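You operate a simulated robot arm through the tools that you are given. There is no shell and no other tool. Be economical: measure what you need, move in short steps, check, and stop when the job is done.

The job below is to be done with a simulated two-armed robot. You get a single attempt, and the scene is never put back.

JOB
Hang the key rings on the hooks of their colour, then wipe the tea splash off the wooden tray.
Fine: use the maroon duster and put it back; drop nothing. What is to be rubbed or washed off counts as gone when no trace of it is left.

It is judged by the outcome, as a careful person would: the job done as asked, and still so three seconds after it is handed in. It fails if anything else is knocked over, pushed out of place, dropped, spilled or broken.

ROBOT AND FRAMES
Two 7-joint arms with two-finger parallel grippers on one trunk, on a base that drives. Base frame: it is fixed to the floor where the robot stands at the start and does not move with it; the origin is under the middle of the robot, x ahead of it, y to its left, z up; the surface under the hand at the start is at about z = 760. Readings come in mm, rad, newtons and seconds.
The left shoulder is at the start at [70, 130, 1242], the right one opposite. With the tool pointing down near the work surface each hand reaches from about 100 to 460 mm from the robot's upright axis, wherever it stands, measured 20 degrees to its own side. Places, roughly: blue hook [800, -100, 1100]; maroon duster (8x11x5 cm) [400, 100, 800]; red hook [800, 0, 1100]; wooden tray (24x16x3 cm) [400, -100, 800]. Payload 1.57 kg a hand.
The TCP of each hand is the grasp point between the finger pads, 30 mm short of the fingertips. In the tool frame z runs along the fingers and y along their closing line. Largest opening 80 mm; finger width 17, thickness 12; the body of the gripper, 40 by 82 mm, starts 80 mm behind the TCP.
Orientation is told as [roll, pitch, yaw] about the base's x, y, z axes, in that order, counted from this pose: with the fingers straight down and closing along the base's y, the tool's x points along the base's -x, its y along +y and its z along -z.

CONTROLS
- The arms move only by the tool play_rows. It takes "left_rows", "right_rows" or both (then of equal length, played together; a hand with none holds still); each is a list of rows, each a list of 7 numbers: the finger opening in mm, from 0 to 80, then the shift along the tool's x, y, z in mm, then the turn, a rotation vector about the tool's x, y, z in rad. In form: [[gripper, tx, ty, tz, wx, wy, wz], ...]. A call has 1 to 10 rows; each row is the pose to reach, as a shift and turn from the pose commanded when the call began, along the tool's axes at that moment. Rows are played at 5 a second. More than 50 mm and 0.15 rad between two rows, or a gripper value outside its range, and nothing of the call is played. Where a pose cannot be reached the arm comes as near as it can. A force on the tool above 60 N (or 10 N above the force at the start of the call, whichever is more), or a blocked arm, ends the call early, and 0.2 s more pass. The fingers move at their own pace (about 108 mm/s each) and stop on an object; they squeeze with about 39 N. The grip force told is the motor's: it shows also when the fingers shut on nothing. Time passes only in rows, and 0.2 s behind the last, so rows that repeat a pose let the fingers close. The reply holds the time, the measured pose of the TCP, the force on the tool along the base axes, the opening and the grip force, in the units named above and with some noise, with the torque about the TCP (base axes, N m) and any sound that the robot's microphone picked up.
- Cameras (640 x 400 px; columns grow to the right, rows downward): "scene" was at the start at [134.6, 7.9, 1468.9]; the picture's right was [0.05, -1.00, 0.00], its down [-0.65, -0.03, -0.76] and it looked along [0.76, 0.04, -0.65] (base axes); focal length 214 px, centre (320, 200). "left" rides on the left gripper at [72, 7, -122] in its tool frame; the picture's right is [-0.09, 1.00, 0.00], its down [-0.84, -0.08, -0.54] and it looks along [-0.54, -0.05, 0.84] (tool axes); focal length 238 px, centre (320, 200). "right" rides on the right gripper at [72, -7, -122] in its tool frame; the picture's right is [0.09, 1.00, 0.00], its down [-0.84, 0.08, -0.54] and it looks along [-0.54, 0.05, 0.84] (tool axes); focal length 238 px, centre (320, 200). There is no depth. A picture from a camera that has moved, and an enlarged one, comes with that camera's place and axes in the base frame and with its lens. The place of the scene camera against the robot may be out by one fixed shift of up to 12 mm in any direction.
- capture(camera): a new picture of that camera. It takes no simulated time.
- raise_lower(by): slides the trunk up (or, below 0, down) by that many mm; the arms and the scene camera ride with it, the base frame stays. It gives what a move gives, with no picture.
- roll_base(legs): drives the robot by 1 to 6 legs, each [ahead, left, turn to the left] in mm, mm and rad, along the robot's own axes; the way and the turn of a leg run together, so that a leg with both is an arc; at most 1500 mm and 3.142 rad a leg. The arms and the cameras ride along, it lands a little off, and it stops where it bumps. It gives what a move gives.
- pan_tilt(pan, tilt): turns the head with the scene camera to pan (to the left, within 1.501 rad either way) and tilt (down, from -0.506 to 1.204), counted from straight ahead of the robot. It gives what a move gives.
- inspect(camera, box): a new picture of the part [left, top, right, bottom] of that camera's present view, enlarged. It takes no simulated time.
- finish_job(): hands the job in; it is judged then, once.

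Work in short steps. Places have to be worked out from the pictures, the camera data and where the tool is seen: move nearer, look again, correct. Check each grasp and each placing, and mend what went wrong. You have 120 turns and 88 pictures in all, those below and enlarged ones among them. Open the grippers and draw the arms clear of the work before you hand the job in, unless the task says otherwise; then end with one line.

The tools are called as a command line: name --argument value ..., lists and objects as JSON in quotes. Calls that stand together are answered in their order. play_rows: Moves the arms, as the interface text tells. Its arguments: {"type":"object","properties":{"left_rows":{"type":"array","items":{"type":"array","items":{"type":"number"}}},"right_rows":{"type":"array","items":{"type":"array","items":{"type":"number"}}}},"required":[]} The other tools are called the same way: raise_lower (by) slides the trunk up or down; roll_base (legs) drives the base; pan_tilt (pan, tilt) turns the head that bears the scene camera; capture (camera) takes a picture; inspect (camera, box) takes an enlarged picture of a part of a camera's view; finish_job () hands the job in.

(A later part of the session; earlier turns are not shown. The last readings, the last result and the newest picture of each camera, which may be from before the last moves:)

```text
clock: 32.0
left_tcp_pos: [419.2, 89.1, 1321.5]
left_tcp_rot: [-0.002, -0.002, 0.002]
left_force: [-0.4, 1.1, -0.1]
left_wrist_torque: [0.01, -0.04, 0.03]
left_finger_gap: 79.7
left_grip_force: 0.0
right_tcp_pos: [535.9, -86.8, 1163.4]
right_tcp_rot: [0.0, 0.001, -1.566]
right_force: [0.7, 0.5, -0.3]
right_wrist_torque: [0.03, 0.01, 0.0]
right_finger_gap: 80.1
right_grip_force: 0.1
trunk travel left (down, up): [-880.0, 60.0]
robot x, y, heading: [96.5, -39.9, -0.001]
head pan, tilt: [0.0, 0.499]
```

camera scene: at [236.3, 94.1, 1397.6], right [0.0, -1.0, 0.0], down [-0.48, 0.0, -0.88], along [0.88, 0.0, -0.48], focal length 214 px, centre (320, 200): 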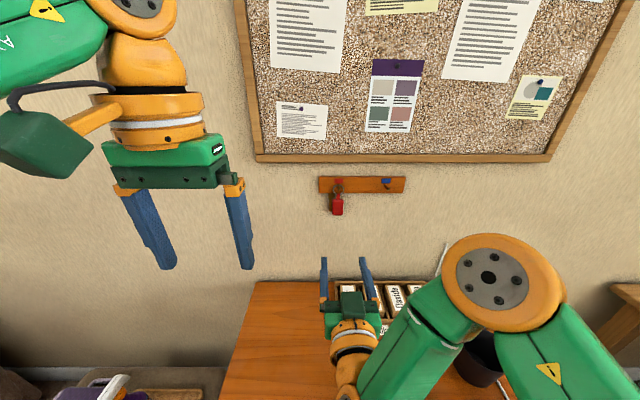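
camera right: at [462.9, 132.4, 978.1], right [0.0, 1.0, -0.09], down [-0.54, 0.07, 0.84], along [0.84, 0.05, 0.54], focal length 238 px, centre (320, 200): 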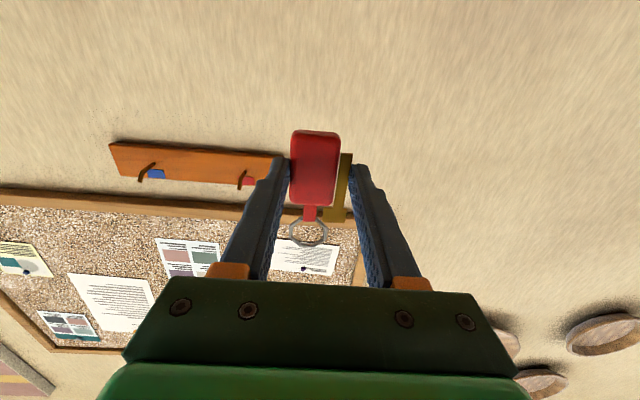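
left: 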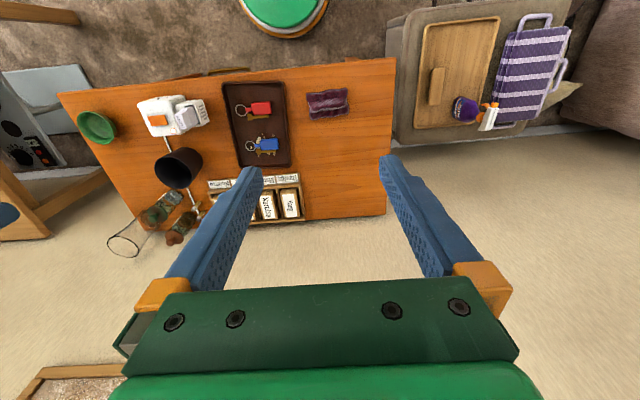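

Fingers are down again. I descend over the blue key to (482, −31, 850).

play_rows --right_rows '[[80, 10, -10, 43, 0, 0, 0], [80, 20, -20, 86, 0, 0, 0], [80, 30, -30, 129, 0, 0, 0], [80, 40, -40, 172, 0, 0, 0], [80, 48, -48, 215, 0, 0, 0], [80, 56, -54, 258, 0, 0, 0], [80, 56, -54, 300, 0, 0, 0], [80, 56, -54, 313, 0, 0, 0], [80, 56, -54, 313, 0, 0, 0]]'

capture --camera "right"

```text
clock: 34.0
left_tcp_pos: [418.6, 88.5, 1321.1]
left_tcp_rot: [0.001, -0.001, 0.002]
left_force: [0.6, 0.3, 0.0]
left_wrist_torque: [-0.02, -0.01, -0.03]
left_finger_gap: 79.9
left_grip_force: 0.0
right_tcp_pos: [479.7, -31.5, 851.5]
right_tcp_rot: [0.0, 0.0, -1.564]
right_force: [0.4, -1.1, 0.1]
right_wrist_torque: [-0.02, 0.0, -0.04]
right_finger_gap: 80.2
right_grip_force: 0.1
trunk travel left (down, up): [-880.0, 60.0]
robot x, y, heading: [97.1, -45.3, 0.002]
head pan, tilt: [0.0, 0.499]
```

```text
54 pictures are left
camera right: at [472.7, 40.8, 974.8], right [1.0, 0.1, 0.0], down [0.08, -0.84, 0.54], along [0.05, -0.54, -0.84], focal length 238 px, centre (320, 200)
```

right: 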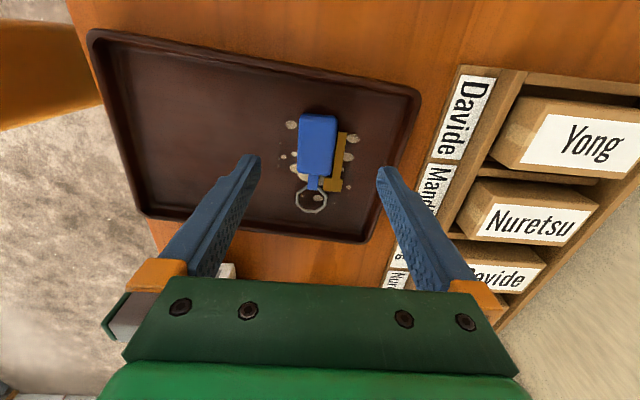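

The blue fob is at (477, −31), but the far tray rim is close to the right finger. I narrow to 60 mm, centre on x≈481, and descend.

play_rows --right_rows '[[60, 0, 1, 0, 0, 0, 0], [60, 0, 1, 25, 0, 0, 0], [60, 0, 1, 42, 0, 0, 0], [60, 0, 1, 49, 0, 0, 0], [60, 0, 1, 52, 0, 0, 0]]'

capture --camera "right"

```text
clock: 35.2
left_tcp_pos: [420.3, 88.4, 1321.4]
left_tcp_rot: [-0.001, -0.002, 0.001]
left_force: [0.1, -0.1, -0.5]
left_wrist_torque: [-0.01, 0.03, 0.01]
left_finger_gap: 79.7
left_grip_force: 0.0
right_tcp_pos: [471.0, -39.8, 809.2]
right_tcp_rot: [0.001, -0.001, -1.565]
right_force: [-0.9, 0.5, 0.5]
right_wrist_torque: [0.01, 0.01, -0.02]
right_finger_gap: 60.0
right_grip_force: 0.1
right hand out of reach, approached as far as the arm can: row 3, 4, 5
trunk travel left (down, up): [-880.0, 60.0]
robot x, y, heading: [94.2, -44.1, -0.0]
head pan, tilt: [0.0, 0.499]
```

```text
53 pictures are left
camera right: at [464.7, 32.6, 932.0], right [1.0, 0.1, 0.0], down [0.08, -0.84, 0.54], along [0.05, -0.54, -0.84], focal length 238 px, centre (320, 200)
```

right: 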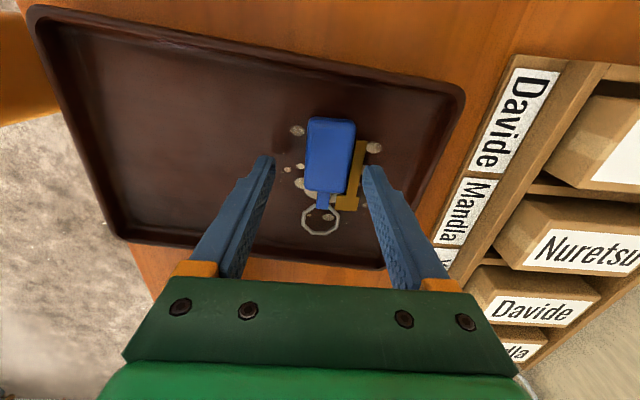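

Just out of reach going down. I back up 55 mm, re-centre, and lower the trunk by 58 instead.

play_rows --right_rows '[[60, 0, 0, -30, 0, 0, 0], [60, 9, 10, -55, 0, 0, 0], [60, 9, 10, -55, 0, 0, 0]]'

raise_lower --by -50

capture --camera "right"

```text
clock: 36.0
left_tcp_pos: [419.5, 89.9, 1321.8]
left_tcp_rot: [-0.001, -0.002, 0.002]
left_force: [0.4, -0.5, 0.0]
left_wrist_torque: [0.01, 0.01, -0.03]
left_finger_gap: 80.0
left_grip_force: 0.0
right_tcp_pos: [483.5, -29.8, 865.1]
right_tcp_rot: [0.0, 0.0, -1.564]
right_force: [0.3, 0.7, -0.2]
right_wrist_torque: [-0.02, 0.02, 0.02]
right_finger_gap: 59.8
right_grip_force: 0.0
trunk travel left (down, up): [-880.0, 60.0]
robot x, y, heading: [94.5, -41.7, 0.001]
head pan, tilt: [0.0, 0.499]
```

```text
clock: 37.0
left_tcp_pos: [419.1, 89.6, 1270.8]
left_tcp_rot: [0.001, -0.002, 0.002]
left_force: [1.1, 0.3, 0.2]
left_wrist_torque: [0.03, 0.02, -0.01]
left_finger_gap: 79.8
left_grip_force: 0.1
right_tcp_pos: [483.4, -30.1, 813.6]
right_tcp_rot: [0.0, -0.001, -1.565]
right_force: [-0.1, 0.7, -0.5]
right_wrist_torque: [-0.01, 0.02, -0.01]
right_finger_gap: 59.9
right_grip_force: 0.2
trunk travel left (down, up): [-830.0, 110.0]
robot x, y, heading: [94.5, -41.6, -0.004]
head pan, tilt: [0.0, 0.499]
```

```text
52 pictures are left
camera right: at [474.8, 42.0, 937.1], right [1.0, 0.1, 0.0], down [0.08, -0.84, 0.54], along [0.05, -0.54, -0.84], focal length 238 px, centre (320, 200)
```

right: 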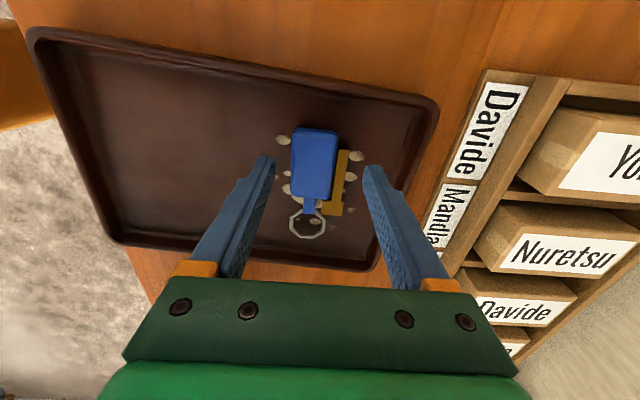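

Well centred. I go down to TCP ≈ 799 and close.

play_rows --right_rows '[[60, 0, -1, 7, 0, 0, 0], [60, 0, -1, 12, 0, 0, 0], [60, 0, -1, 14.5, 0, 0, 0], [45, 0, -1, 14.5, 0, 0, 0], [30, 0, -1, 14.5, 0, 0, 0], [15, 0, -1, 14.5, 0, 0, 0], [15, 0, -1, 14.5, 0, 0, 0]]'

capture --camera "right"

```text
clock: 38.5
left_tcp_pos: [419.4, 89.7, 1271.2]
left_tcp_rot: [-0.003, 0.0, 0.002]
left_force: [0.2, 0.2, -0.8]
left_wrist_torque: [-0.03, 0.02, 0.02]
left_finger_gap: 80.2
left_grip_force: 0.1
right_tcp_pos: [483.1, -30.0, 799.4]
right_tcp_rot: [0.0, 0.0, -1.562]
right_force: [0.2, -0.7, -0.3]
right_wrist_torque: [0.01, 0.01, -0.02]
right_finger_gap: 39.9
right_grip_force: 38.6
trunk travel left (down, up): [-830.0, 110.0]
robot x, y, heading: [93.6, -39.9, 0.006]
head pan, tilt: [0.0, 0.499]
```

```text
51 pictures are left
camera right: at [474.1, 42.1, 922.7], right [1.0, 0.1, 0.0], down [0.08, -0.84, 0.54], along [0.05, -0.54, -0.84], focal length 238 px, centre (320, 200)
```

right: 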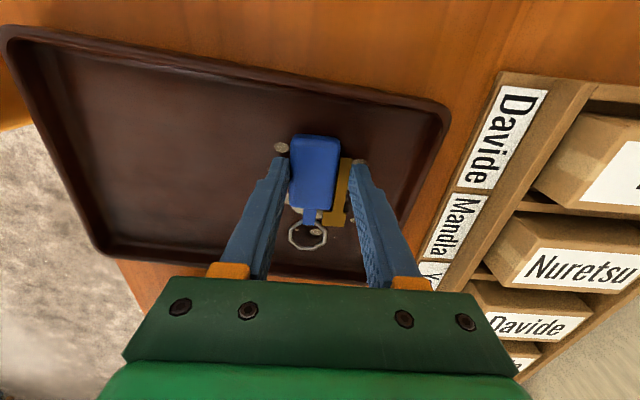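

Same grasp as the red one. I lift, then rotate to face the wall.

play_rows --right_rows '[[15, 0, 0, -10, 0, 0, 0], [15, 0, 0, -40, 0, 0, 0], [15, 0, 0, -80, 0, 0, 0], [15, 0, 0, -120, 0, 0, 0], [15, 0, 0, -160, 0, 0, 0], [15, 0, 0, -200, 0, 0, 0]]'

play_rows --right_rows '[[15, -3, 2, -8, -0.0854, -0.0854, -0.0854], [15, -6, 4, -16, -0.1708, -0.1708, -0.1708], [15, -9, 6, -24, -0.2562, -0.2562, -0.2562], [15, -12, 8, -32, -0.3416, -0.3416, -0.3416], [15, -15, 10, -40, -0.427, -0.427, -0.427], [15, -18, 12, -48, -0.5124, -0.5124, -0.5124], [15, -21, 14, -56, -0.5978, -0.5978, -0.5978], [15, -24, 16, -64, -0.6832, -0.6832, -0.6832], [15, -27, 18, -72, -0.7686, -0.7686, -0.7686], [15, -30, 20, -80, -0.854, -0.854, -0.854]]'

play_rows --right_rows '[[15, 0, 0, 0, -0.071, -0.071, -0.071], [15, 0, 0, 0, -0.142, -0.142, -0.142], [15, 0, 0, 0, -0.213, -0.213, -0.213], [15, 0, 0, 0, -0.284, -0.284, -0.284], [15, 0, 0, 0, -0.3552, -0.3552, -0.3552], [15, 0, 0, 0, -0.3552, -0.3552, -0.3552]]'

raise_lower --by -40

capture --camera "scene"

```text
clock: 40.0
left_tcp_pos: [419.3, 88.9, 1270.1]
left_tcp_rot: [0.001, -0.002, 0.001]
left_force: [-1.4, 0.4, 0.0]
left_wrist_torque: [-0.01, -0.02, 0.0]
left_finger_gap: 79.7
left_grip_force: 0.0
right_tcp_pos: [481.2, -31.1, 999.6]
right_tcp_rot: [0.0, 0.0, -1.565]
right_force: [-0.6, -0.5, -1.1]
right_wrist_torque: [0.02, 0.02, 0.02]
right_finger_gap: 39.6
right_grip_force: 39.0
trunk travel left (down, up): [-830.0, 110.0]
robot x, y, heading: [97.6, -41.8, 0.004]
head pan, tilt: [0.0, 0.499]
```

```text
clock: 42.1
left_tcp_pos: [419.0, 89.3, 1271.2]
left_tcp_rot: [0.001, -0.002, 0.002]
left_force: [-0.4, -0.4, -0.9]
left_wrist_torque: [0.0, 0.03, 0.01]
left_finger_gap: 79.9
left_grip_force: 0.1
right_tcp_pos: [501.8, -60.3, 1079.6]
right_tcp_rot: [0.608, -1.072, -0.964]
right_force: [-0.3, 0.7, -0.2]
right_wrist_torque: [0.0, 0.0, 0.0]
right_finger_gap: 39.8
right_grip_force: 38.4
trunk travel left (down, up): [-830.0, 110.0]
robot x, y, heading: [97.8, -42.9, 0.006]
head pan, tilt: [0.0, 0.499]
```

```text
clock: 43.5
left_tcp_pos: [419.9, 89.7, 1270.8]
left_tcp_rot: [-0.001, 0.0, 0.004]
left_force: [-0.4, -0.2, 0.0]
left_wrist_torque: [0.0, -0.02, 0.0]
left_finger_gap: 80.1
left_grip_force: 0.1
right_tcp_pos: [502.9, -60.1, 1079.3]
right_tcp_rot: [-2.751, -1.568, 2.759]
right_force: [0.1, -0.6, -0.9]
right_wrist_torque: [0.02, 0.05, 0.0]
right_finger_gap: 39.8
right_grip_force: 38.9
trunk travel left (down, up): [-830.0, 110.0]
robot x, y, heading: [92.7, -41.7, 0.005]
head pan, tilt: [0.0, 0.499]
```

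```text
clock: 44.4
left_tcp_pos: [419.6, 89.2, 1231.8]
left_tcp_rot: [0.0, -0.002, 0.001]
left_force: [-0.5, 0.4, -1.7]
left_wrist_torque: [-0.01, 0.01, 0.0]
left_finger_gap: 80.1
left_grip_force: 0.0
right_tcp_pos: [500.8, -60.6, 1038.7]
right_tcp_rot: [2.585, -1.572, -2.581]
right_force: [0.2, -0.1, -0.2]
right_wrist_torque: [0.02, 0.01, -0.04]
right_finger_gap: 40.0
right_grip_force: 39.6
trunk travel left (down, up): [-790.0, 150.0]
robot x, y, heading: [95.9, -40.9, 0.005]
head pan, tilt: [0.0, 0.499]
```

```text
50 pictures are left
camera scene: at [235.9, -36.9, 1397.5], right [0.0, -1.0, 0.0], down [-0.48, 0.0, -0.88], along [0.88, 0.0, -0.48], focal length 214 px, centre (320, 200)
```

scene: 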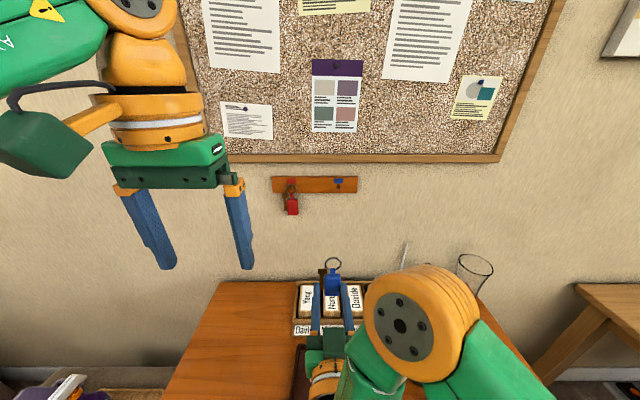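

Now I move to the pre-insertion point for the blue peg, (698, −87, 1093), and check.

play_rows --right_rows '[[15, -14, -8, 40, 0, 0, 0], [15, -28, -16, 80, 0, 0, 0], [15, -42, -22, 120, 0, 0, 0], [15, -54, -26.5, 160, 0, 0, 0], [15, -54, -26.5, 185, 0, 0, 0], [15, -54, -26.5, 197, 0, 0, 0], [15, -54, -26.5, 197, 0, 0, 0]]'

inspect --camera "scene" --box '[310, 165, 370, 225]'

```text
clock: 46.0
left_tcp_pos: [419.9, 89.1, 1231.0]
left_tcp_rot: [0.001, -0.001, 0.003]
left_force: [-0.4, -0.4, 0.3]
left_wrist_torque: [-0.02, 0.0, 0.02]
left_finger_gap: 79.8
left_grip_force: 0.1
right_tcp_pos: [699.3, -85.3, 1092.7]
right_tcp_rot: [-2.18, -1.572, 2.184]
right_force: [0.4, -0.6, -1.0]
right_wrist_torque: [0.0, 0.03, -0.02]
right_finger_gap: 39.9
right_grip_force: 39.2
trunk travel left (down, up): [-790.0, 150.0]
robot x, y, heading: [97.5, -40.0, 0.004]
head pan, tilt: [0.0, 0.499]
```

```text
6.67 times, centred on (340, 195) of scene
camera zoom: at [236.0, -37.0, 1397.6], right [0.0, -1.0, 0.0], down [-0.48, 0.0, -0.88], along [0.88, 0.0, -0.48], focal length 1430 px, centre (187, 233)
```

zoom: 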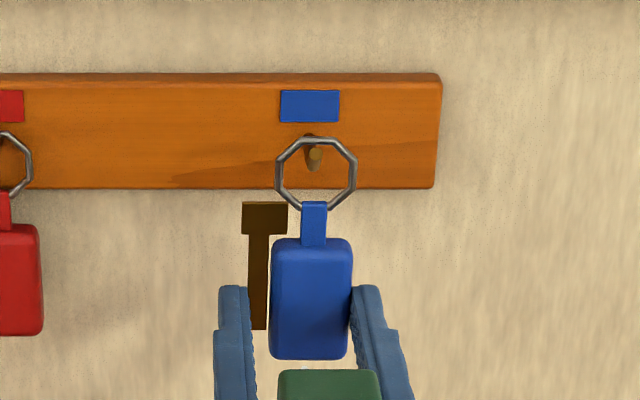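

Aligned as it was for red. I push forward 45 mm and look.

play_rows --right_rows '[[15, 0, 0, 12, 0, 0, 0], [15, 0, -1, 24, 0, 0, 0], [15, 0, -1, 36, 0, 0, 0], [15, 0, -1, 45, 0, 0, 0], [15, 0, -1, 45, 0, 0, 0]]'

inspect --camera "scene" --box '[310, 165, 370, 225]'

inspect --camera "right" --box '[240, 120, 400, 260]'

```text
clock: 47.2
left_tcp_pos: [419.0, 89.1, 1231.5]
left_tcp_rot: [-0.002, 0.0, 0.001]
left_force: [0.3, 0.4, 0.1]
left_wrist_torque: [-0.01, -0.03, 0.0]
left_finger_gap: 80.1
left_grip_force: 0.0
right_tcp_pos: [744.3, -85.7, 1092.5]
right_tcp_rot: [0.337, -1.57, -0.331]
right_force: [0.3, -0.3, -1.6]
right_wrist_torque: [0.03, 0.05, -0.01]
right_finger_gap: 39.8
right_grip_force: 38.9
trunk travel left (down, up): [-790.0, 150.0]
robot x, y, heading: [94.3, -37.8, 0.003]
head pan, tilt: [0.0, 0.499]
```

```text
6.67 times, centred on (340, 195) of scene
camera zoom: at [237.0, -37.1, 1397.5], right [0.0, -1.0, 0.0], down [-0.48, 0.0, -0.88], along [0.88, 0.0, -0.48], focal length 1430 px, centre (187, 233)
```

zoom: 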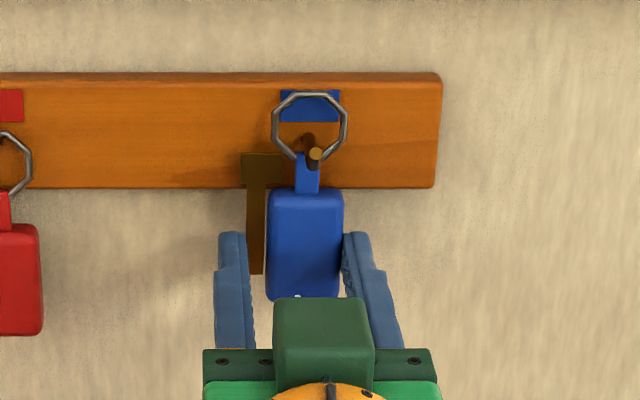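

```text
2.86 times, centred on (320, 190) of right
camera zoom: at [621.4, -92.8, 1021.8], right [-0.01, 1.0, -0.09], down [-0.54, 0.07, 0.84], along [0.84, 0.06, 0.54], focal length 681 px, centre (320, 229)
```

zoom: 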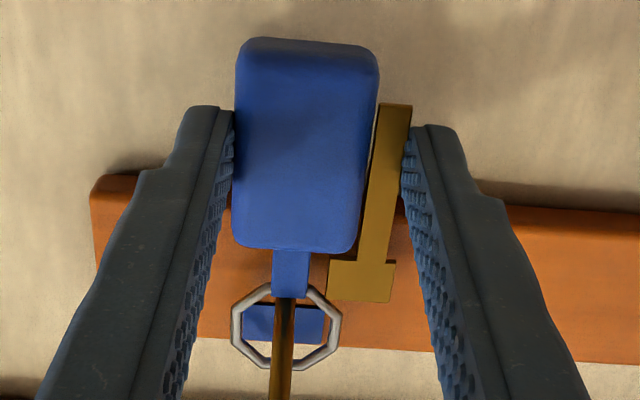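

Threaded. I lower about 17 mm until the ring makes contact, in decreasing steps.

play_rows --right_rows '[[15, 5, 0, 2, 0, 0, 0], [15, 10, 0, 2, 0, 0, 0], [15, 14, 0, 2, 0, 0, 0], [15, 16, 0, 2, 0, 0, 0], [15, 17.5, 0, 2, 0, 0, 0]]'

inspect --camera "scene" --box '[310, 165, 370, 225]'

```text
clock: 48.4
left_tcp_pos: [420.2, 89.6, 1231.2]
left_tcp_rot: [-0.001, 0.002, 0.001]
left_force: [0.1, 0.3, 0.5]
left_wrist_torque: [0.0, 0.01, 0.02]
left_finger_gap: 79.8
left_grip_force: 0.0
right_tcp_pos: [746.0, -87.2, 1076.5]
right_tcp_rot: [0.089, -1.568, -0.087]
right_force: [-0.7, -0.4, -0.3]
right_wrist_torque: [0.0, 0.03, 0.01]
right_finger_gap: 40.0
right_grip_force: 38.9
trunk travel left (down, up): [-790.0, 150.0]
robot x, y, heading: [95.7, -40.7, 0.004]
head pan, tilt: [0.0, 0.499]
```

```text
6.67 times, centred on (340, 195) of scene
camera zoom: at [236.4, -37.0, 1397.6], right [0.0, -1.0, 0.0], down [-0.48, 0.0, -0.88], along [0.88, 0.0, -0.48], focal length 1430 px, centre (187, 233)
```

zoom: 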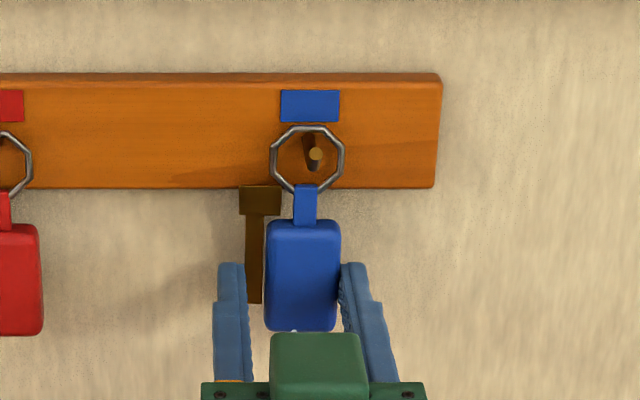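

play_rows --right_rows '[[15, 1.5, 0, 0, 0, 0, 0], [15, 3, 0, 0, 0, 0, 0], [15, 3, 0, 0, 0, 0, 0]]'

```text
clock: 49.2
left_tcp_pos: [419.5, 89.3, 1231.7]
left_tcp_rot: [0.0, 0.001, 0.003]
left_force: [-0.1, -0.3, -0.8]
left_wrist_torque: [0.01, 0.01, 0.02]
left_finger_gap: 79.9
left_grip_force: 0.1
right_tcp_pos: [746.9, -87.3, 1074.8]
right_tcp_rot: [0.066, -1.567, -0.067]
right_force: [-0.1, 0.1, 1.1]
right_wrist_torque: [-0.01, 0.06, -0.02]
right_finger_gap: 39.8
right_grip_force: 39.2
trunk travel left (down, up): [-790.0, 150.0]
robot x, y, heading: [97.1, -41.0, 0.001]
head pan, tilt: [0.0, 0.499]
```

Practically at contact. I go 1.5 mm more and release in place.

play_rows --right_rows '[[15, 1.5, 0, 0, 0, 0, 0], [42, 1.5, 0, 0, 0, 0, 0], [50, 1.5, 0, 0, 0, 0, 0], [65, 1.5, 0, 0, 0, 0, 0], [65, 1.5, 0, 0, 0, 0, 0]]'

inspect --camera "scene" --box '[310, 165, 370, 225]'

```text
clock: 50.4
left_tcp_pos: [418.9, 88.7, 1230.9]
left_tcp_rot: [0.0, 0.0, 0.002]
left_force: [0.5, -0.5, 0.4]
left_wrist_torque: [0.01, -0.02, -0.01]
left_finger_gap: 80.0
left_grip_force: 0.2
right_tcp_pos: [747.1, -84.2, 1072.7]
right_tcp_rot: [0.066, -1.567, -0.067]
right_force: [0.5, -0.3, 0.4]
right_wrist_torque: [0.0, -0.03, 0.0]
right_finger_gap: 65.2
right_grip_force: 0.0
trunk travel left (down, up): [-790.0, 150.0]
robot x, y, heading: [90.9, -39.4, 0.005]
head pan, tilt: [0.0, 0.499]
```

```text
6.67 times, centred on (340, 195) of scene
camera zoom: at [236.0, -36.9, 1397.6], right [0.0, -1.0, 0.0], down [-0.48, 0.0, -0.88], along [0.88, 0.0, -0.48], focal length 1430 px, centre (187, 233)
```

zoom: 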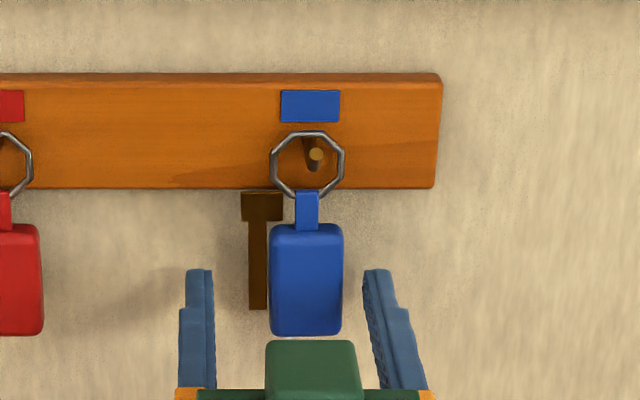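

Blue hangs too. I withdraw the hand, raise the trunk, and look at the duster and tray.

play_rows --right_rows '[[65, 0, 0, -30, 0, 0, 0], [65, 0, 0, -75, 0, 0, 0], [65, 0, 0, -120, 0, 0, 0], [65, 0, 0, -165, 0, 0, 0], [65, 0, 0, -210, 0, 0, 0], [65, 0, 0, -240, 0, 0, 0]]'

raise_lower --by 90

play_rows --right_rows '[[80, 0, 0, 0, 0.0854, 0.0854, 0.0854], [80, 0, 0, 0, 0.1708, 0.1708, 0.1708], [80, 0, 0, 0, 0.2562, 0.2562, 0.2562], [80, 0, 0, 0, 0.3416, 0.3416, 0.3416], [80, 0, 0, 0, 0.427, 0.427, 0.427], [80, 0, 0, 0, 0.5124, 0.5124, 0.5124], [80, 0, 0, 0, 0.5978, 0.5978, 0.5978], [80, 0, 0, 0, 0.6832, 0.6832, 0.6832], [80, 0, 0, 0, 0.7686, 0.7686, 0.7686], [80, 0, 0, 0, 0.854, 0.854, 0.854]]'

play_rows --right_rows '[[80, 0, 0, 0, 0.071, 0.071, 0.071], [80, 0, 0, 0, 0.142, 0.142, 0.142], [80, 0, 0, 0, 0.213, 0.213, 0.213], [80, 0, 0, 0, 0.284, 0.284, 0.284], [80, 0, 0, 0, 0.3552, 0.3552, 0.3552], [80, 0, 0, 0, 0.3552, 0.3552, 0.3552]]'

capture --camera "left"

inspect --camera "scene" --box '[260, 160, 380, 230]'

```text
clock: 51.8
left_tcp_pos: [418.4, 88.9, 1230.9]
left_tcp_rot: [-0.002, -0.002, 0.0]
left_force: [0.1, 0.8, -0.5]
left_wrist_torque: [0.0, 0.0, -0.02]
left_finger_gap: 80.0
left_grip_force: 0.0
right_tcp_pos: [503.6, -85.5, 1071.8]
right_tcp_rot: [2.84, -1.57, -2.833]
right_force: [-0.1, 0.5, 0.2]
right_wrist_torque: [0.03, -0.02, 0.0]
right_finger_gap: 65.0
right_grip_force: 0.0
right hand out of reach, approached as far as the arm can: row 1, 2
trunk travel left (down, up): [-790.0, 150.0]
robot x, y, heading: [92.5, -41.8, 0.005]
head pan, tilt: [0.0, 0.499]
```

```text
clock: 53.0
left_tcp_pos: [420.8, 89.2, 1322.0]
left_tcp_rot: [-0.002, -0.001, 0.001]
left_force: [0.9, -0.5, 0.0]
left_wrist_torque: [-0.03, 0.0, 0.0]
left_finger_gap: 80.1
left_grip_force: 0.1
right_tcp_pos: [505.5, -86.8, 1161.9]
right_tcp_rot: [2.599, -1.569, -2.59]
right_force: [-0.3, 0.7, 0.7]
right_wrist_torque: [0.0, 0.0, 0.04]
right_finger_gap: 65.2
right_grip_force: 0.0
trunk travel left (down, up): [-880.0, 60.0]
robot x, y, heading: [97.1, -40.6, -0.004]
head pan, tilt: [0.0, 0.499]
```

```text
clock: 55.2
left_tcp_pos: [419.3, 88.2, 1320.8]
left_tcp_rot: [0.001, 0.0, 0.003]
left_force: [-0.8, 0.5, 0.2]
left_wrist_torque: [0.02, -0.05, 0.01]
left_finger_gap: 80.0
left_grip_force: 0.1
right_tcp_pos: [506.4, -87.9, 1160.9]
right_tcp_rot: [0.299, -0.404, -1.264]
right_force: [-0.1, 0.4, 0.0]
right_wrist_torque: [0.0, -0.04, 0.0]
right_finger_gap: 80.0
right_grip_force: 0.1
trunk travel left (down, up): [-880.0, 60.0]
robot x, y, heading: [93.4, -39.2, 0.003]
head pan, tilt: [0.0, 0.499]
```

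```text
clock: 56.6
left_tcp_pos: [418.6, 88.9, 1322.1]
left_tcp_rot: [0.0, -0.001, 0.002]
left_force: [0.3, -0.3, -0.3]
left_wrist_torque: [-0.02, -0.01, 0.01]
left_finger_gap: 79.7
left_grip_force: 0.1
right_tcp_pos: [505.5, -86.9, 1161.1]
right_tcp_rot: [-0.001, 0.0, -1.566]
right_force: [-0.2, -0.1, -0.6]
right_wrist_torque: [0.0, -0.02, 0.03]
right_finger_gap: 80.0
right_grip_force: 0.2
trunk travel left (down, up): [-880.0, 60.0]
robot x, y, heading: [98.3, -40.7, 0.001]
head pan, tilt: [0.0, 0.499]
```

```text
44 pictures are left
camera left: at [346.8, 97.3, 1444.7], right [0.09, 1.0, 0.0], down [0.84, -0.08, 0.54], along [0.54, -0.05, -0.84], focal length 238 px, centre (320, 200)
```

left: 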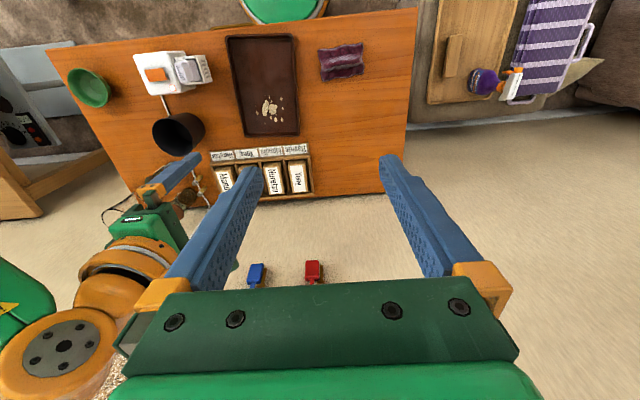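

```text
5.33 times, centred on (320, 195) of scene
camera zoom: at [235.9, -37.0, 1487.6], right [0.0, -1.0, 0.0], down [-0.48, 0.0, -0.88], along [0.88, 0.0, -0.48], focal length 1144 px, centre (320, 227)
```

zoom: 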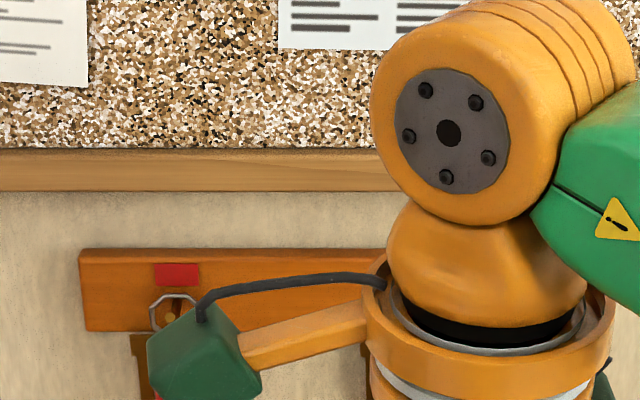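

Both keys hang. I zoom the left camera on the duster and on the splash.

inspect --camera "left" --box '[220, 25, 380, 145]'

```text
3.33 times, centred on (300, 85) of left
camera zoom: at [346.8, 97.3, 1444.7], right [0.09, 1.0, 0.0], down [0.84, -0.08, 0.54], along [0.54, -0.05, -0.84], focal length 794 px, centre (387, 583)
```

zoom: 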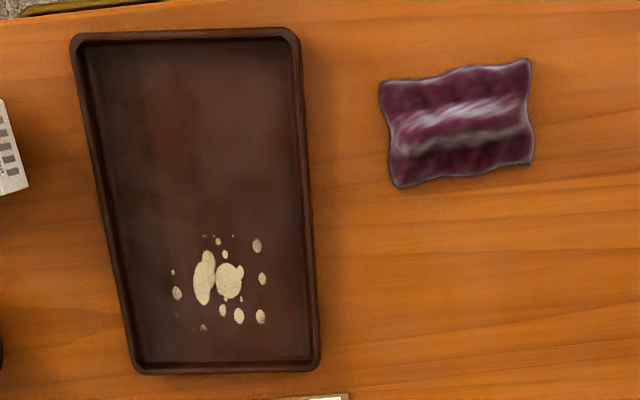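

The duster has a ridge along y to pinch across x, centred at about (380, 146). The splash spans roughly x 440–515, y −92…−15. I'll use the right hand at its current yaw, so I drive the base left 140 mm (both places then in reach), lower the trunk 50, and move above the duster.

roll_base --legs '[[0, 140, 0]]'

raise_lower --by -50

play_rows --right_rows '[[80, 12, -16, 20, 0, 0, 0], [80, 24, -32, 40, 0, 0, 0], [80, 36, -48, 65, 0, 0, 0], [80, 48, -64, 90, 0, 0, 0], [80, 60, -80, 115, 0, 0, 0], [80, 72, -96, 140, 0, 0, 0], [80, 84, -112, 165, 0, 0, 0], [80, 92, -125, 190, 0, 0, 0], [80, 92, -125, 215, 0, 0, 0], [80, 92, -125, 215, 0, 0, 0]]'

capture --camera "right"

```text
clock: 58.0
left_tcp_pos: [420.0, 224.8, 1322.7]
left_tcp_rot: [0.003, -0.001, 0.002]
left_force: [-0.3, -0.1, -0.2]
left_wrist_torque: [0.01, 0.02, 0.0]
left_finger_gap: 79.9
left_grip_force: 0.2
right_tcp_pos: [506.2, 48.3, 1160.1]
right_tcp_rot: [0.001, 0.003, -1.567]
right_force: [-0.8, 0.2, 0.3]
right_wrist_torque: [0.04, 0.0, 0.01]
right_finger_gap: 80.0
right_grip_force: 0.1
trunk travel left (down, up): [-880.0, 60.0]
robot x, y, heading: [95.2, 99.1, -0.004]
head pan, tilt: [0.0, 0.499]
```

```text
clock: 58.9
left_tcp_pos: [417.9, 230.1, 1271.9]
left_tcp_rot: [-0.002, -0.002, 0.001]
left_force: [-0.4, 0.5, 0.1]
left_wrist_torque: [0.03, 0.0, 0.02]
left_finger_gap: 79.9
left_grip_force: 0.0
right_tcp_pos: [505.2, 54.4, 1112.1]
right_tcp_rot: [0.0, 0.0, -1.565]
right_force: [0.5, -0.3, 0.3]
right_wrist_torque: [-0.06, 0.01, -0.01]
right_finger_gap: 80.0
right_grip_force: 0.0
trunk travel left (down, up): [-830.0, 110.0]
robot x, y, heading: [96.0, 98.9, -0.001]
head pan, tilt: [0.0, 0.499]
```

```text
clock: 61.1
left_tcp_pos: [418.9, 229.2, 1270.9]
left_tcp_rot: [-0.001, -0.002, 0.002]
left_force: [0.5, -0.4, -0.7]
left_wrist_torque: [-0.02, -0.06, 0.03]
left_finger_gap: 80.0
left_grip_force: 0.1
right_tcp_pos: [380.1, 144.1, 896.2]
right_tcp_rot: [0.001, -0.001, -1.566]
right_force: [0.0, -0.6, 0.1]
right_wrist_torque: [-0.01, 0.02, -0.02]
right_finger_gap: 80.0
right_grip_force: 0.1
trunk travel left (down, up): [-830.0, 110.0]
robot x, y, heading: [90.8, 96.0, 0.001]
head pan, tilt: [0.0, 0.499]
```

```text
41 pictures are left
camera right: at [371.8, 217.3, 1019.7], right [1.0, 0.1, 0.0], down [0.08, -0.84, 0.54], along [0.05, -0.54, -0.84], focal length 238 px, centre (320, 200)
```

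right: 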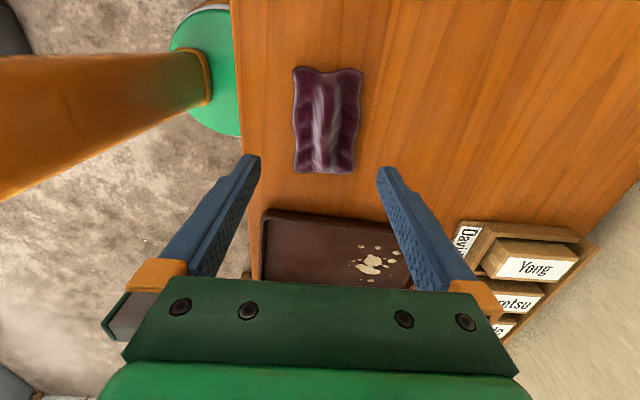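

I zoom in on the duster's ridge shape before grasping.

inspect --camera "right" --box '[270, 55, 390, 185]'

```text
3.08 times, centred on (330, 120) of right
camera zoom: at [371.8, 217.3, 1019.7], right [1.0, 0.1, 0.0], down [0.08, -0.84, 0.54], along [0.05, -0.54, -0.84], focal length 733 px, centre (289, 446)
```

zoom: 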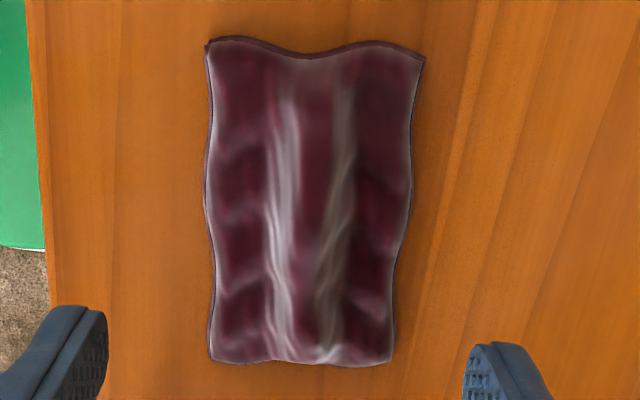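

The ridge is about 26 mm wide, and the duster centre is (384, 145), rotated about +3°. I descend with a 60 mm opening to tip height ~780, watching the force.

play_rows --right_rows '[[60, 1, 4, 30, 0, 0, -0.05], [60, 1, 4, 60, 0, 0, -0.05], [60, 1, 4, 78, 0, 0, -0.05], [60, 1, 4, 86, 0, 0, -0.05], [60, 1, 4, 86, 0, 0, -0.05]]'

capture --camera "right"

```text
clock: 62.3
left_tcp_pos: [419.2, 229.0, 1271.0]
left_tcp_rot: [0.001, 0.0, 0.002]
left_force: [0.4, -0.7, -0.9]
left_wrist_torque: [-0.03, 0.01, 0.0]
left_finger_gap: 80.0
left_grip_force: 0.0
right_tcp_pos: [383.9, 146.6, 809.6]
right_tcp_rot: [-0.001, 0.0, -1.515]
right_force: [0.5, 0.1, 0.3]
right_wrist_torque: [0.01, -0.01, 0.01]
right_finger_gap: 60.1
right_grip_force: 0.0
trunk travel left (down, up): [-830.0, 110.0]
robot x, y, heading: [93.0, 102.8, 0.001]
head pan, tilt: [0.0, 0.499]
```

```text
39 pictures are left
camera right: at [371.6, 218.5, 933.4], right [0.99, 0.15, 0.0], down [0.12, -0.83, 0.54], along [0.08, -0.54, -0.84], focal length 238 px, centre (320, 200)
```

right: 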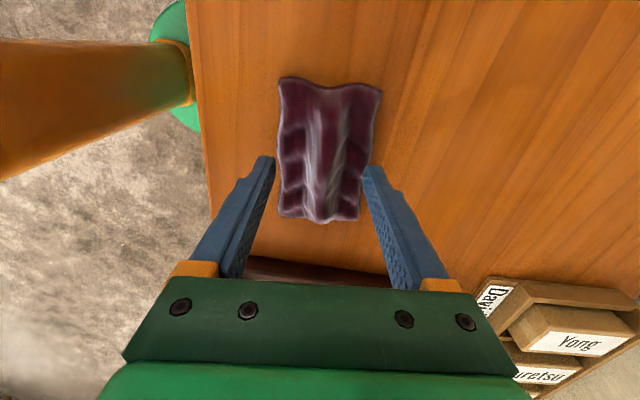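

No contact yet and the ridge lies between the fingers. I close gently here.

play_rows --right_rows '[[45, 0, 0, 2, 0, 0, 0], [32, 0, 0, 2, 0, 0, 0], [20, 0, 0, 2, 0, 0, 0], [8, 0, 0, 2, 0, 0, 0], [0, 0, 0, 2, 0, 0, 0]]'

capture --camera "right"

```text
clock: 63.5
left_tcp_pos: [419.0, 229.1, 1272.1]
left_tcp_rot: [0.0, -0.001, 0.003]
left_force: [0.1, -0.8, 0.5]
left_wrist_torque: [-0.03, 0.03, 0.03]
left_finger_gap: 80.3
left_grip_force: 0.0
right_tcp_pos: [382.4, 147.1, 807.6]
right_tcp_rot: [0.0, 0.0, -1.515]
right_force: [0.4, -0.3, 0.3]
right_wrist_torque: [-0.03, 0.0, -0.01]
right_finger_gap: 22.6
right_grip_force: 35.1
trunk travel left (down, up): [-830.0, 110.0]
robot x, y, heading: [93.8, 97.5, -0.001]
head pan, tilt: [0.0, 0.499]
```

```text
38 pictures are left
camera right: at [371.7, 218.3, 931.7], right [0.99, 0.15, 0.0], down [0.12, -0.83, 0.54], along [0.08, -0.54, -0.84], focal length 238 px, centre (320, 200)
```

right: 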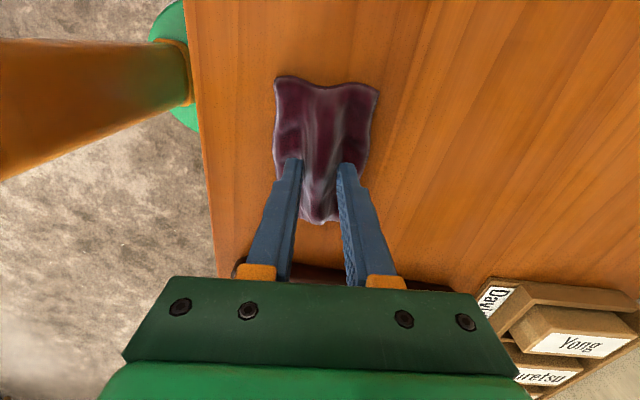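

The grip is at 22.6 mm on the ridge. I lift and check.

play_rows --right_rows '[[0, 0, 0, -10, 0, 0, 0], [0, 0, 0, -35, 0, 0, 0], [0, 0, 0, -70, 0, 0, 0], [0, 0, 0, -90, 0, 0, 0]]'

capture --camera "right"

```text
clock: 64.5
left_tcp_pos: [418.5, 228.7, 1271.9]
left_tcp_rot: [0.001, -0.003, 0.001]
left_force: [0.0, 0.2, 1.1]
left_wrist_torque: [-0.04, 0.03, 0.0]
left_finger_gap: 80.0
left_grip_force: 0.0
right_tcp_pos: [382.8, 146.2, 899.4]
right_tcp_rot: [0.001, 0.0, -1.514]
right_force: [-0.5, -0.2, 0.1]
right_wrist_torque: [0.03, 0.01, 0.0]
right_finger_gap: 22.4
right_grip_force: 35.5
trunk travel left (down, up): [-830.0, 110.0]
robot x, y, heading: [96.5, 100.0, -0.0]
head pan, tilt: [0.0, 0.499]
```

```text
37 pictures are left
camera right: at [371.4, 217.7, 1021.6], right [0.99, 0.15, 0.0], down [0.12, -0.83, 0.54], along [0.08, -0.54, -0.84], focal length 238 px, centre (320, 200)
```

right: 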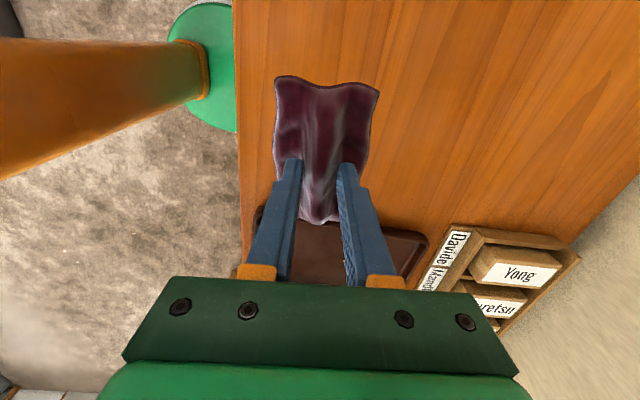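

Held firmly. I carry it over the splash at (478, −54), still high, turned to match the tray.

play_rows --right_rows '[[0, -34, 14, 0, 0, 0, 0.02], [0, -68, 28, 0, 0, 0, 0.05], [0, -102, 42, 0, 0, 0, 0.08], [0, -136, 56, 0, 0, 0, 0.11], [0, -170, 70, 0, 0, 0, 0.14], [0, -205, 84, 0, 0, 0, 0.14], [0, -205, 84, 30, 0, 0, 0.14], [0, -205, 84, 30, 0, 0, 0.14]]'

capture --camera "right"

pan_tilt --pan -0.35 --tilt 0.95

capture --camera "scene"

```text
clock: 66.3
left_tcp_pos: [418.9, 229.7, 1271.6]
left_tcp_rot: [-0.001, -0.001, 0.002]
left_force: [0.1, 0.5, 0.1]
left_wrist_torque: [0.03, -0.04, 0.0]
left_finger_gap: 80.0
left_grip_force: 0.1
right_tcp_pos: [479.5, -53.2, 868.9]
right_tcp_rot: [0.0, 0.001, -1.654]
right_force: [0.4, -0.3, 0.1]
right_wrist_torque: [-0.02, 0.03, 0.03]
right_finger_gap: 22.5
right_grip_force: 34.8
trunk travel left (down, up): [-830.0, 110.0]
robot x, y, heading: [95.6, 98.7, -0.001]
head pan, tilt: [0.0, 0.499]
```

```text
36 pictures are left
camera right: at [477.5, 18.6, 991.1], right [1.0, 0.01, 0.0], down [0.01, -0.84, 0.54], along [0.0, -0.54, -0.84], focal length 238 px, centre (320, 200)
```

right: 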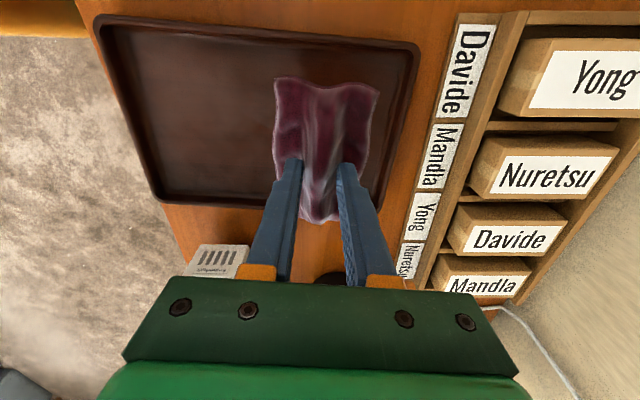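

```text
clock: 67.2
left_tcp_pos: [420.2, 229.2, 1271.8]
left_tcp_rot: [-0.001, -0.004, 0.002]
left_force: [0.0, 0.3, 0.0]
left_wrist_torque: [0.0, 0.02, -0.02]
left_finger_gap: 80.0
left_grip_force: 0.0
right_tcp_pos: [478.4, -53.9, 868.9]
right_tcp_rot: [0.0, 0.0, -1.654]
right_force: [-0.2, -0.4, 0.1]
right_wrist_torque: [0.02, -0.01, 0.03]
right_finger_gap: 22.6
right_grip_force: 34.7
trunk travel left (down, up): [-830.0, 110.0]
robot x, y, heading: [97.9, 98.2, 0.002]
head pan, tilt: [-0.351, 0.949]
```

```text
35 pictures are left
camera scene: at [213.2, 78.1, 1400.2], right [-0.34, -0.94, 0.0], down [-0.76, 0.28, -0.58], along [0.55, -0.2, -0.81], focal length 214 px, centre (320, 200)
```

scene: 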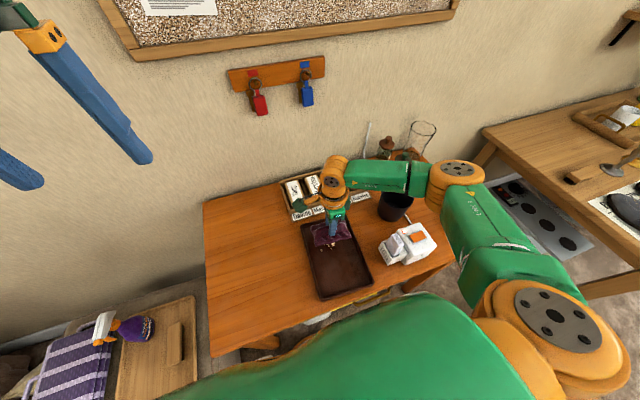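

The tray floor spans about x 320–530, y −115…+13. I descend gently until the duster presses on it.

play_rows --right_rows '[[0, 2, -2, 30, 0, 0, 0], [0, 2, -4, 48, 0, 0, 0], [0, 2, -4, 53, 0, 0, 0], [0, 2, -4, 56, 0, 0, 0], [0, 2, -4, 58, 0, 0, 0]]'

```text
clock: 68.4
left_tcp_pos: [414.0, 229.8, 1274.0]
left_tcp_rot: [-0.001, -0.006, 0.001]
left_force: [1.2, -0.1, 0.1]
left_wrist_torque: [0.03, -0.01, -0.02]
left_finger_gap: 80.0
left_grip_force: 0.1
right_tcp_pos: [474.9, -50.3, 814.6]
right_tcp_rot: [0.013, 0.001, -1.656]
right_force: [9.5, -7.9, 44.8]
right_wrist_torque: [-0.39, -0.34, 0.0]
right_finger_gap: 22.7
right_grip_force: 35.2
trunk travel left (down, up): [-830.0, 110.0]
robot x, y, heading: [95.4, 96.9, -0.004]
head pan, tilt: [-0.351, 0.949]
```

Contact is firm at 45 N. I ease up about 3 mm and rub in strokes along x, shifting slightly in y.

play_rows --right_rows '[[0, 0, 0, -2.5, 0, 0, 0], [0, 0, 8, -2.5, 0, 0, 0], [0, 0, 15, -2.5, 0, 0, 0], [0, 0, 5, -2.5, 0, 0, 0], [0, 0, -8, -2.5, 0, 0, 0], [0, 0, -20, -2.5, 0, 0, 0], [0, -7, -20, -2.5, 0, 0, 0], [0, -7, -8, -2.5, 0, 0, 0], [0, -7, 4, -2.5, 0, 0, 0], [0, -7, 15, -2.5, 0, 0, 0]]'

capture --camera "right"

```text
clock: 70.6
left_tcp_pos: [415.2, 229.6, 1273.2]
left_tcp_rot: [-0.003, -0.006, 0.002]
left_force: [-0.4, 0.1, -0.4]
left_wrist_torque: [0.01, 0.0, 0.0]
left_finger_gap: 79.8
left_grip_force: 0.0
right_tcp_pos: [486.1, -61.0, 813.3]
right_tcp_rot: [0.004, 0.0, -1.655]
right_force: [-6.6, -0.1, 12.5]
right_wrist_torque: [-0.37, 0.28, -0.12]
right_finger_gap: 22.5
right_grip_force: 35.0
trunk travel left (down, up): [-830.0, 110.0]
robot x, y, heading: [96.7, 102.0, 0.002]
head pan, tilt: [-0.351, 0.949]
```

```text
34 pictures are left
camera right: at [484.6, 12.5, 937.1], right [1.0, 0.01, 0.0], down [0.0, -0.84, 0.54], along [0.01, -0.54, -0.84], focal length 238 px, centre (320, 200)
```

right: 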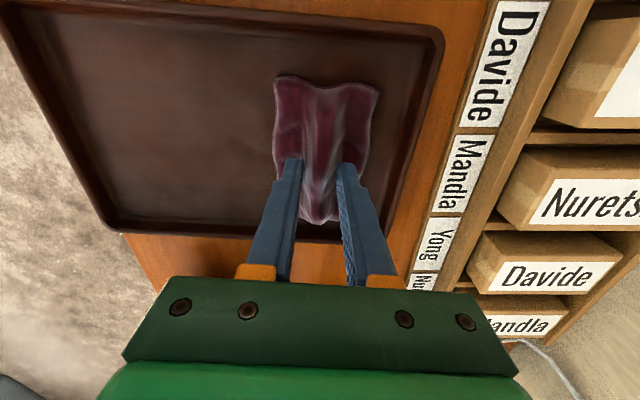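

Contact is good (12.5 N) and the tray hasn't moved. I continue with strokes on the +y side and between.

play_rows --right_rows '[[0, 0, 0, 0, 0, 0, 0], [0, 7, 0, 0, 0, 0, 0], [0, 13, 0, 0, 0, 0, 0], [0, 13, -12, 0, 0, 0, 0], [0, 13, -24, 0, 0, 0, 0], [0, 13, -36, 0, 0, 0, 0], [0, 6, -30, 0, 0, 0, 0], [0, 3, -18, 0, 0, 0, 0], [0, 3, -6, 0, 0, 0, 0], [0, 3, 0, 0, 0, 0, 0]]'

play_rows --right_rows '[[0, 0, 0, -15, 0, 0, 0], [0, 10, -20, -50, 0, 0, 0], [0, 40, -50, -90, 0, 0, 0], [0, 80, -80, -100, 0, 0, 0], [0, 120, -90, -100, 0, 0, 0], [0, 140, -90, -100, 0, 0, 0]]'

capture --camera "right"

```text
clock: 72.8
left_tcp_pos: [415.1, 228.8, 1274.0]
left_tcp_rot: [-0.003, -0.003, 0.001]
left_force: [-0.6, -0.5, 0.8]
left_wrist_torque: [0.01, 0.01, 0.0]
left_finger_gap: 79.8
left_grip_force: 0.1
right_tcp_pos: [487.7, -57.0, 814.5]
right_tcp_rot: [0.003, -0.001, -1.657]
right_force: [-4.0, -0.4, 7.6]
right_wrist_torque: [-0.06, 0.18, -0.02]
right_finger_gap: 22.7
right_grip_force: 35.0
trunk travel left (down, up): [-830.0, 110.0]
robot x, y, heading: [95.4, 94.5, 0.004]
head pan, tilt: [-0.351, 0.949]
```

```text
refused: row 3 steps farther than a row can; nothing moved
```

```text
33 pictures are left
camera right: at [485.9, 16.1, 937.3], right [1.0, 0.01, 0.0], down [0.0, -0.84, 0.54], along [0.01, -0.54, -0.84], focal length 238 px, centre (320, 200)
```

right: 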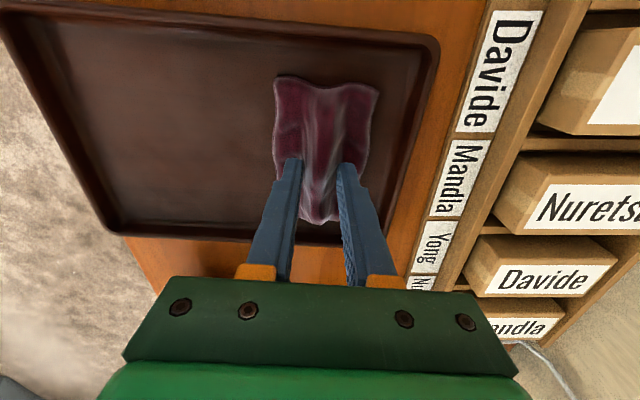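

I lift the duster and move it aside so I can see the tray floor.

play_rows --right_rows '[[0, 0, 0, -15, 0, 0, 0], [0, 5, -10, -50, 0, 0, 0], [0, 20, -25, -85, 0, 0, 0], [0, 50, -45, -110, 0, 0, 0], [0, 85, -70, -120, 0, 0, 0], [0, 120, -85, -120, 0, 0, 0], [0, 160, -95, -120, 0, 0, 0], [0, 190, -97, -120, 0, 0, 0]]'

capture --camera "right"

inspect --camera "scene" --box '[280, 200, 400, 310]'

```text
clock: 74.6
left_tcp_pos: [418.2, 230.1, 1271.8]
left_tcp_rot: [-0.002, -0.001, 0.002]
left_force: [0.1, 0.4, 0.4]
left_wrist_torque: [-0.06, 0.0, 0.0]
left_finger_gap: 80.0
left_grip_force: 0.0
right_tcp_pos: [410.7, 141.5, 933.7]
right_tcp_rot: [-0.001, -0.002, -1.655]
right_force: [0.6, 0.3, -0.2]
right_wrist_torque: [-0.01, -0.03, 0.03]
right_finger_gap: 22.4
right_grip_force: 35.4
trunk travel left (down, up): [-830.0, 110.0]
robot x, y, heading: [96.0, 100.2, -0.003]
head pan, tilt: [-0.351, 0.949]
```

```text
32 pictures are left
camera right: at [407.9, 215.0, 1055.6], right [1.0, 0.01, 0.0], down [0.01, -0.84, 0.54], along [0.0, -0.54, -0.84], focal length 238 px, centre (320, 200)
```

right: 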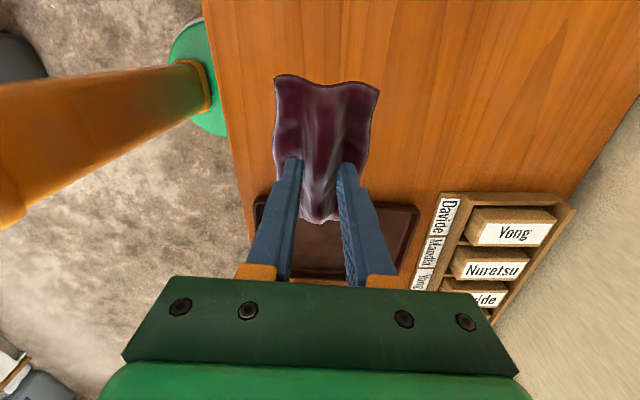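

```text
3.64 times, centred on (340, 255) of scene
camera zoom: at [213.1, 79.9, 1400.2], right [-0.34, -0.94, 0.0], down [-0.76, 0.28, -0.58], along [0.55, -0.2, -0.81], focal length 780 px, centre (247, 0)
```

zoom: 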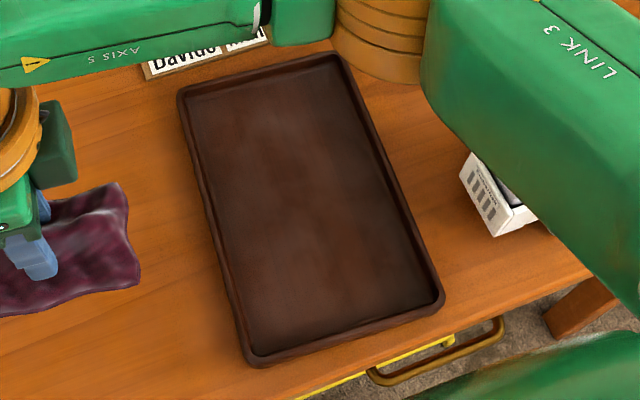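

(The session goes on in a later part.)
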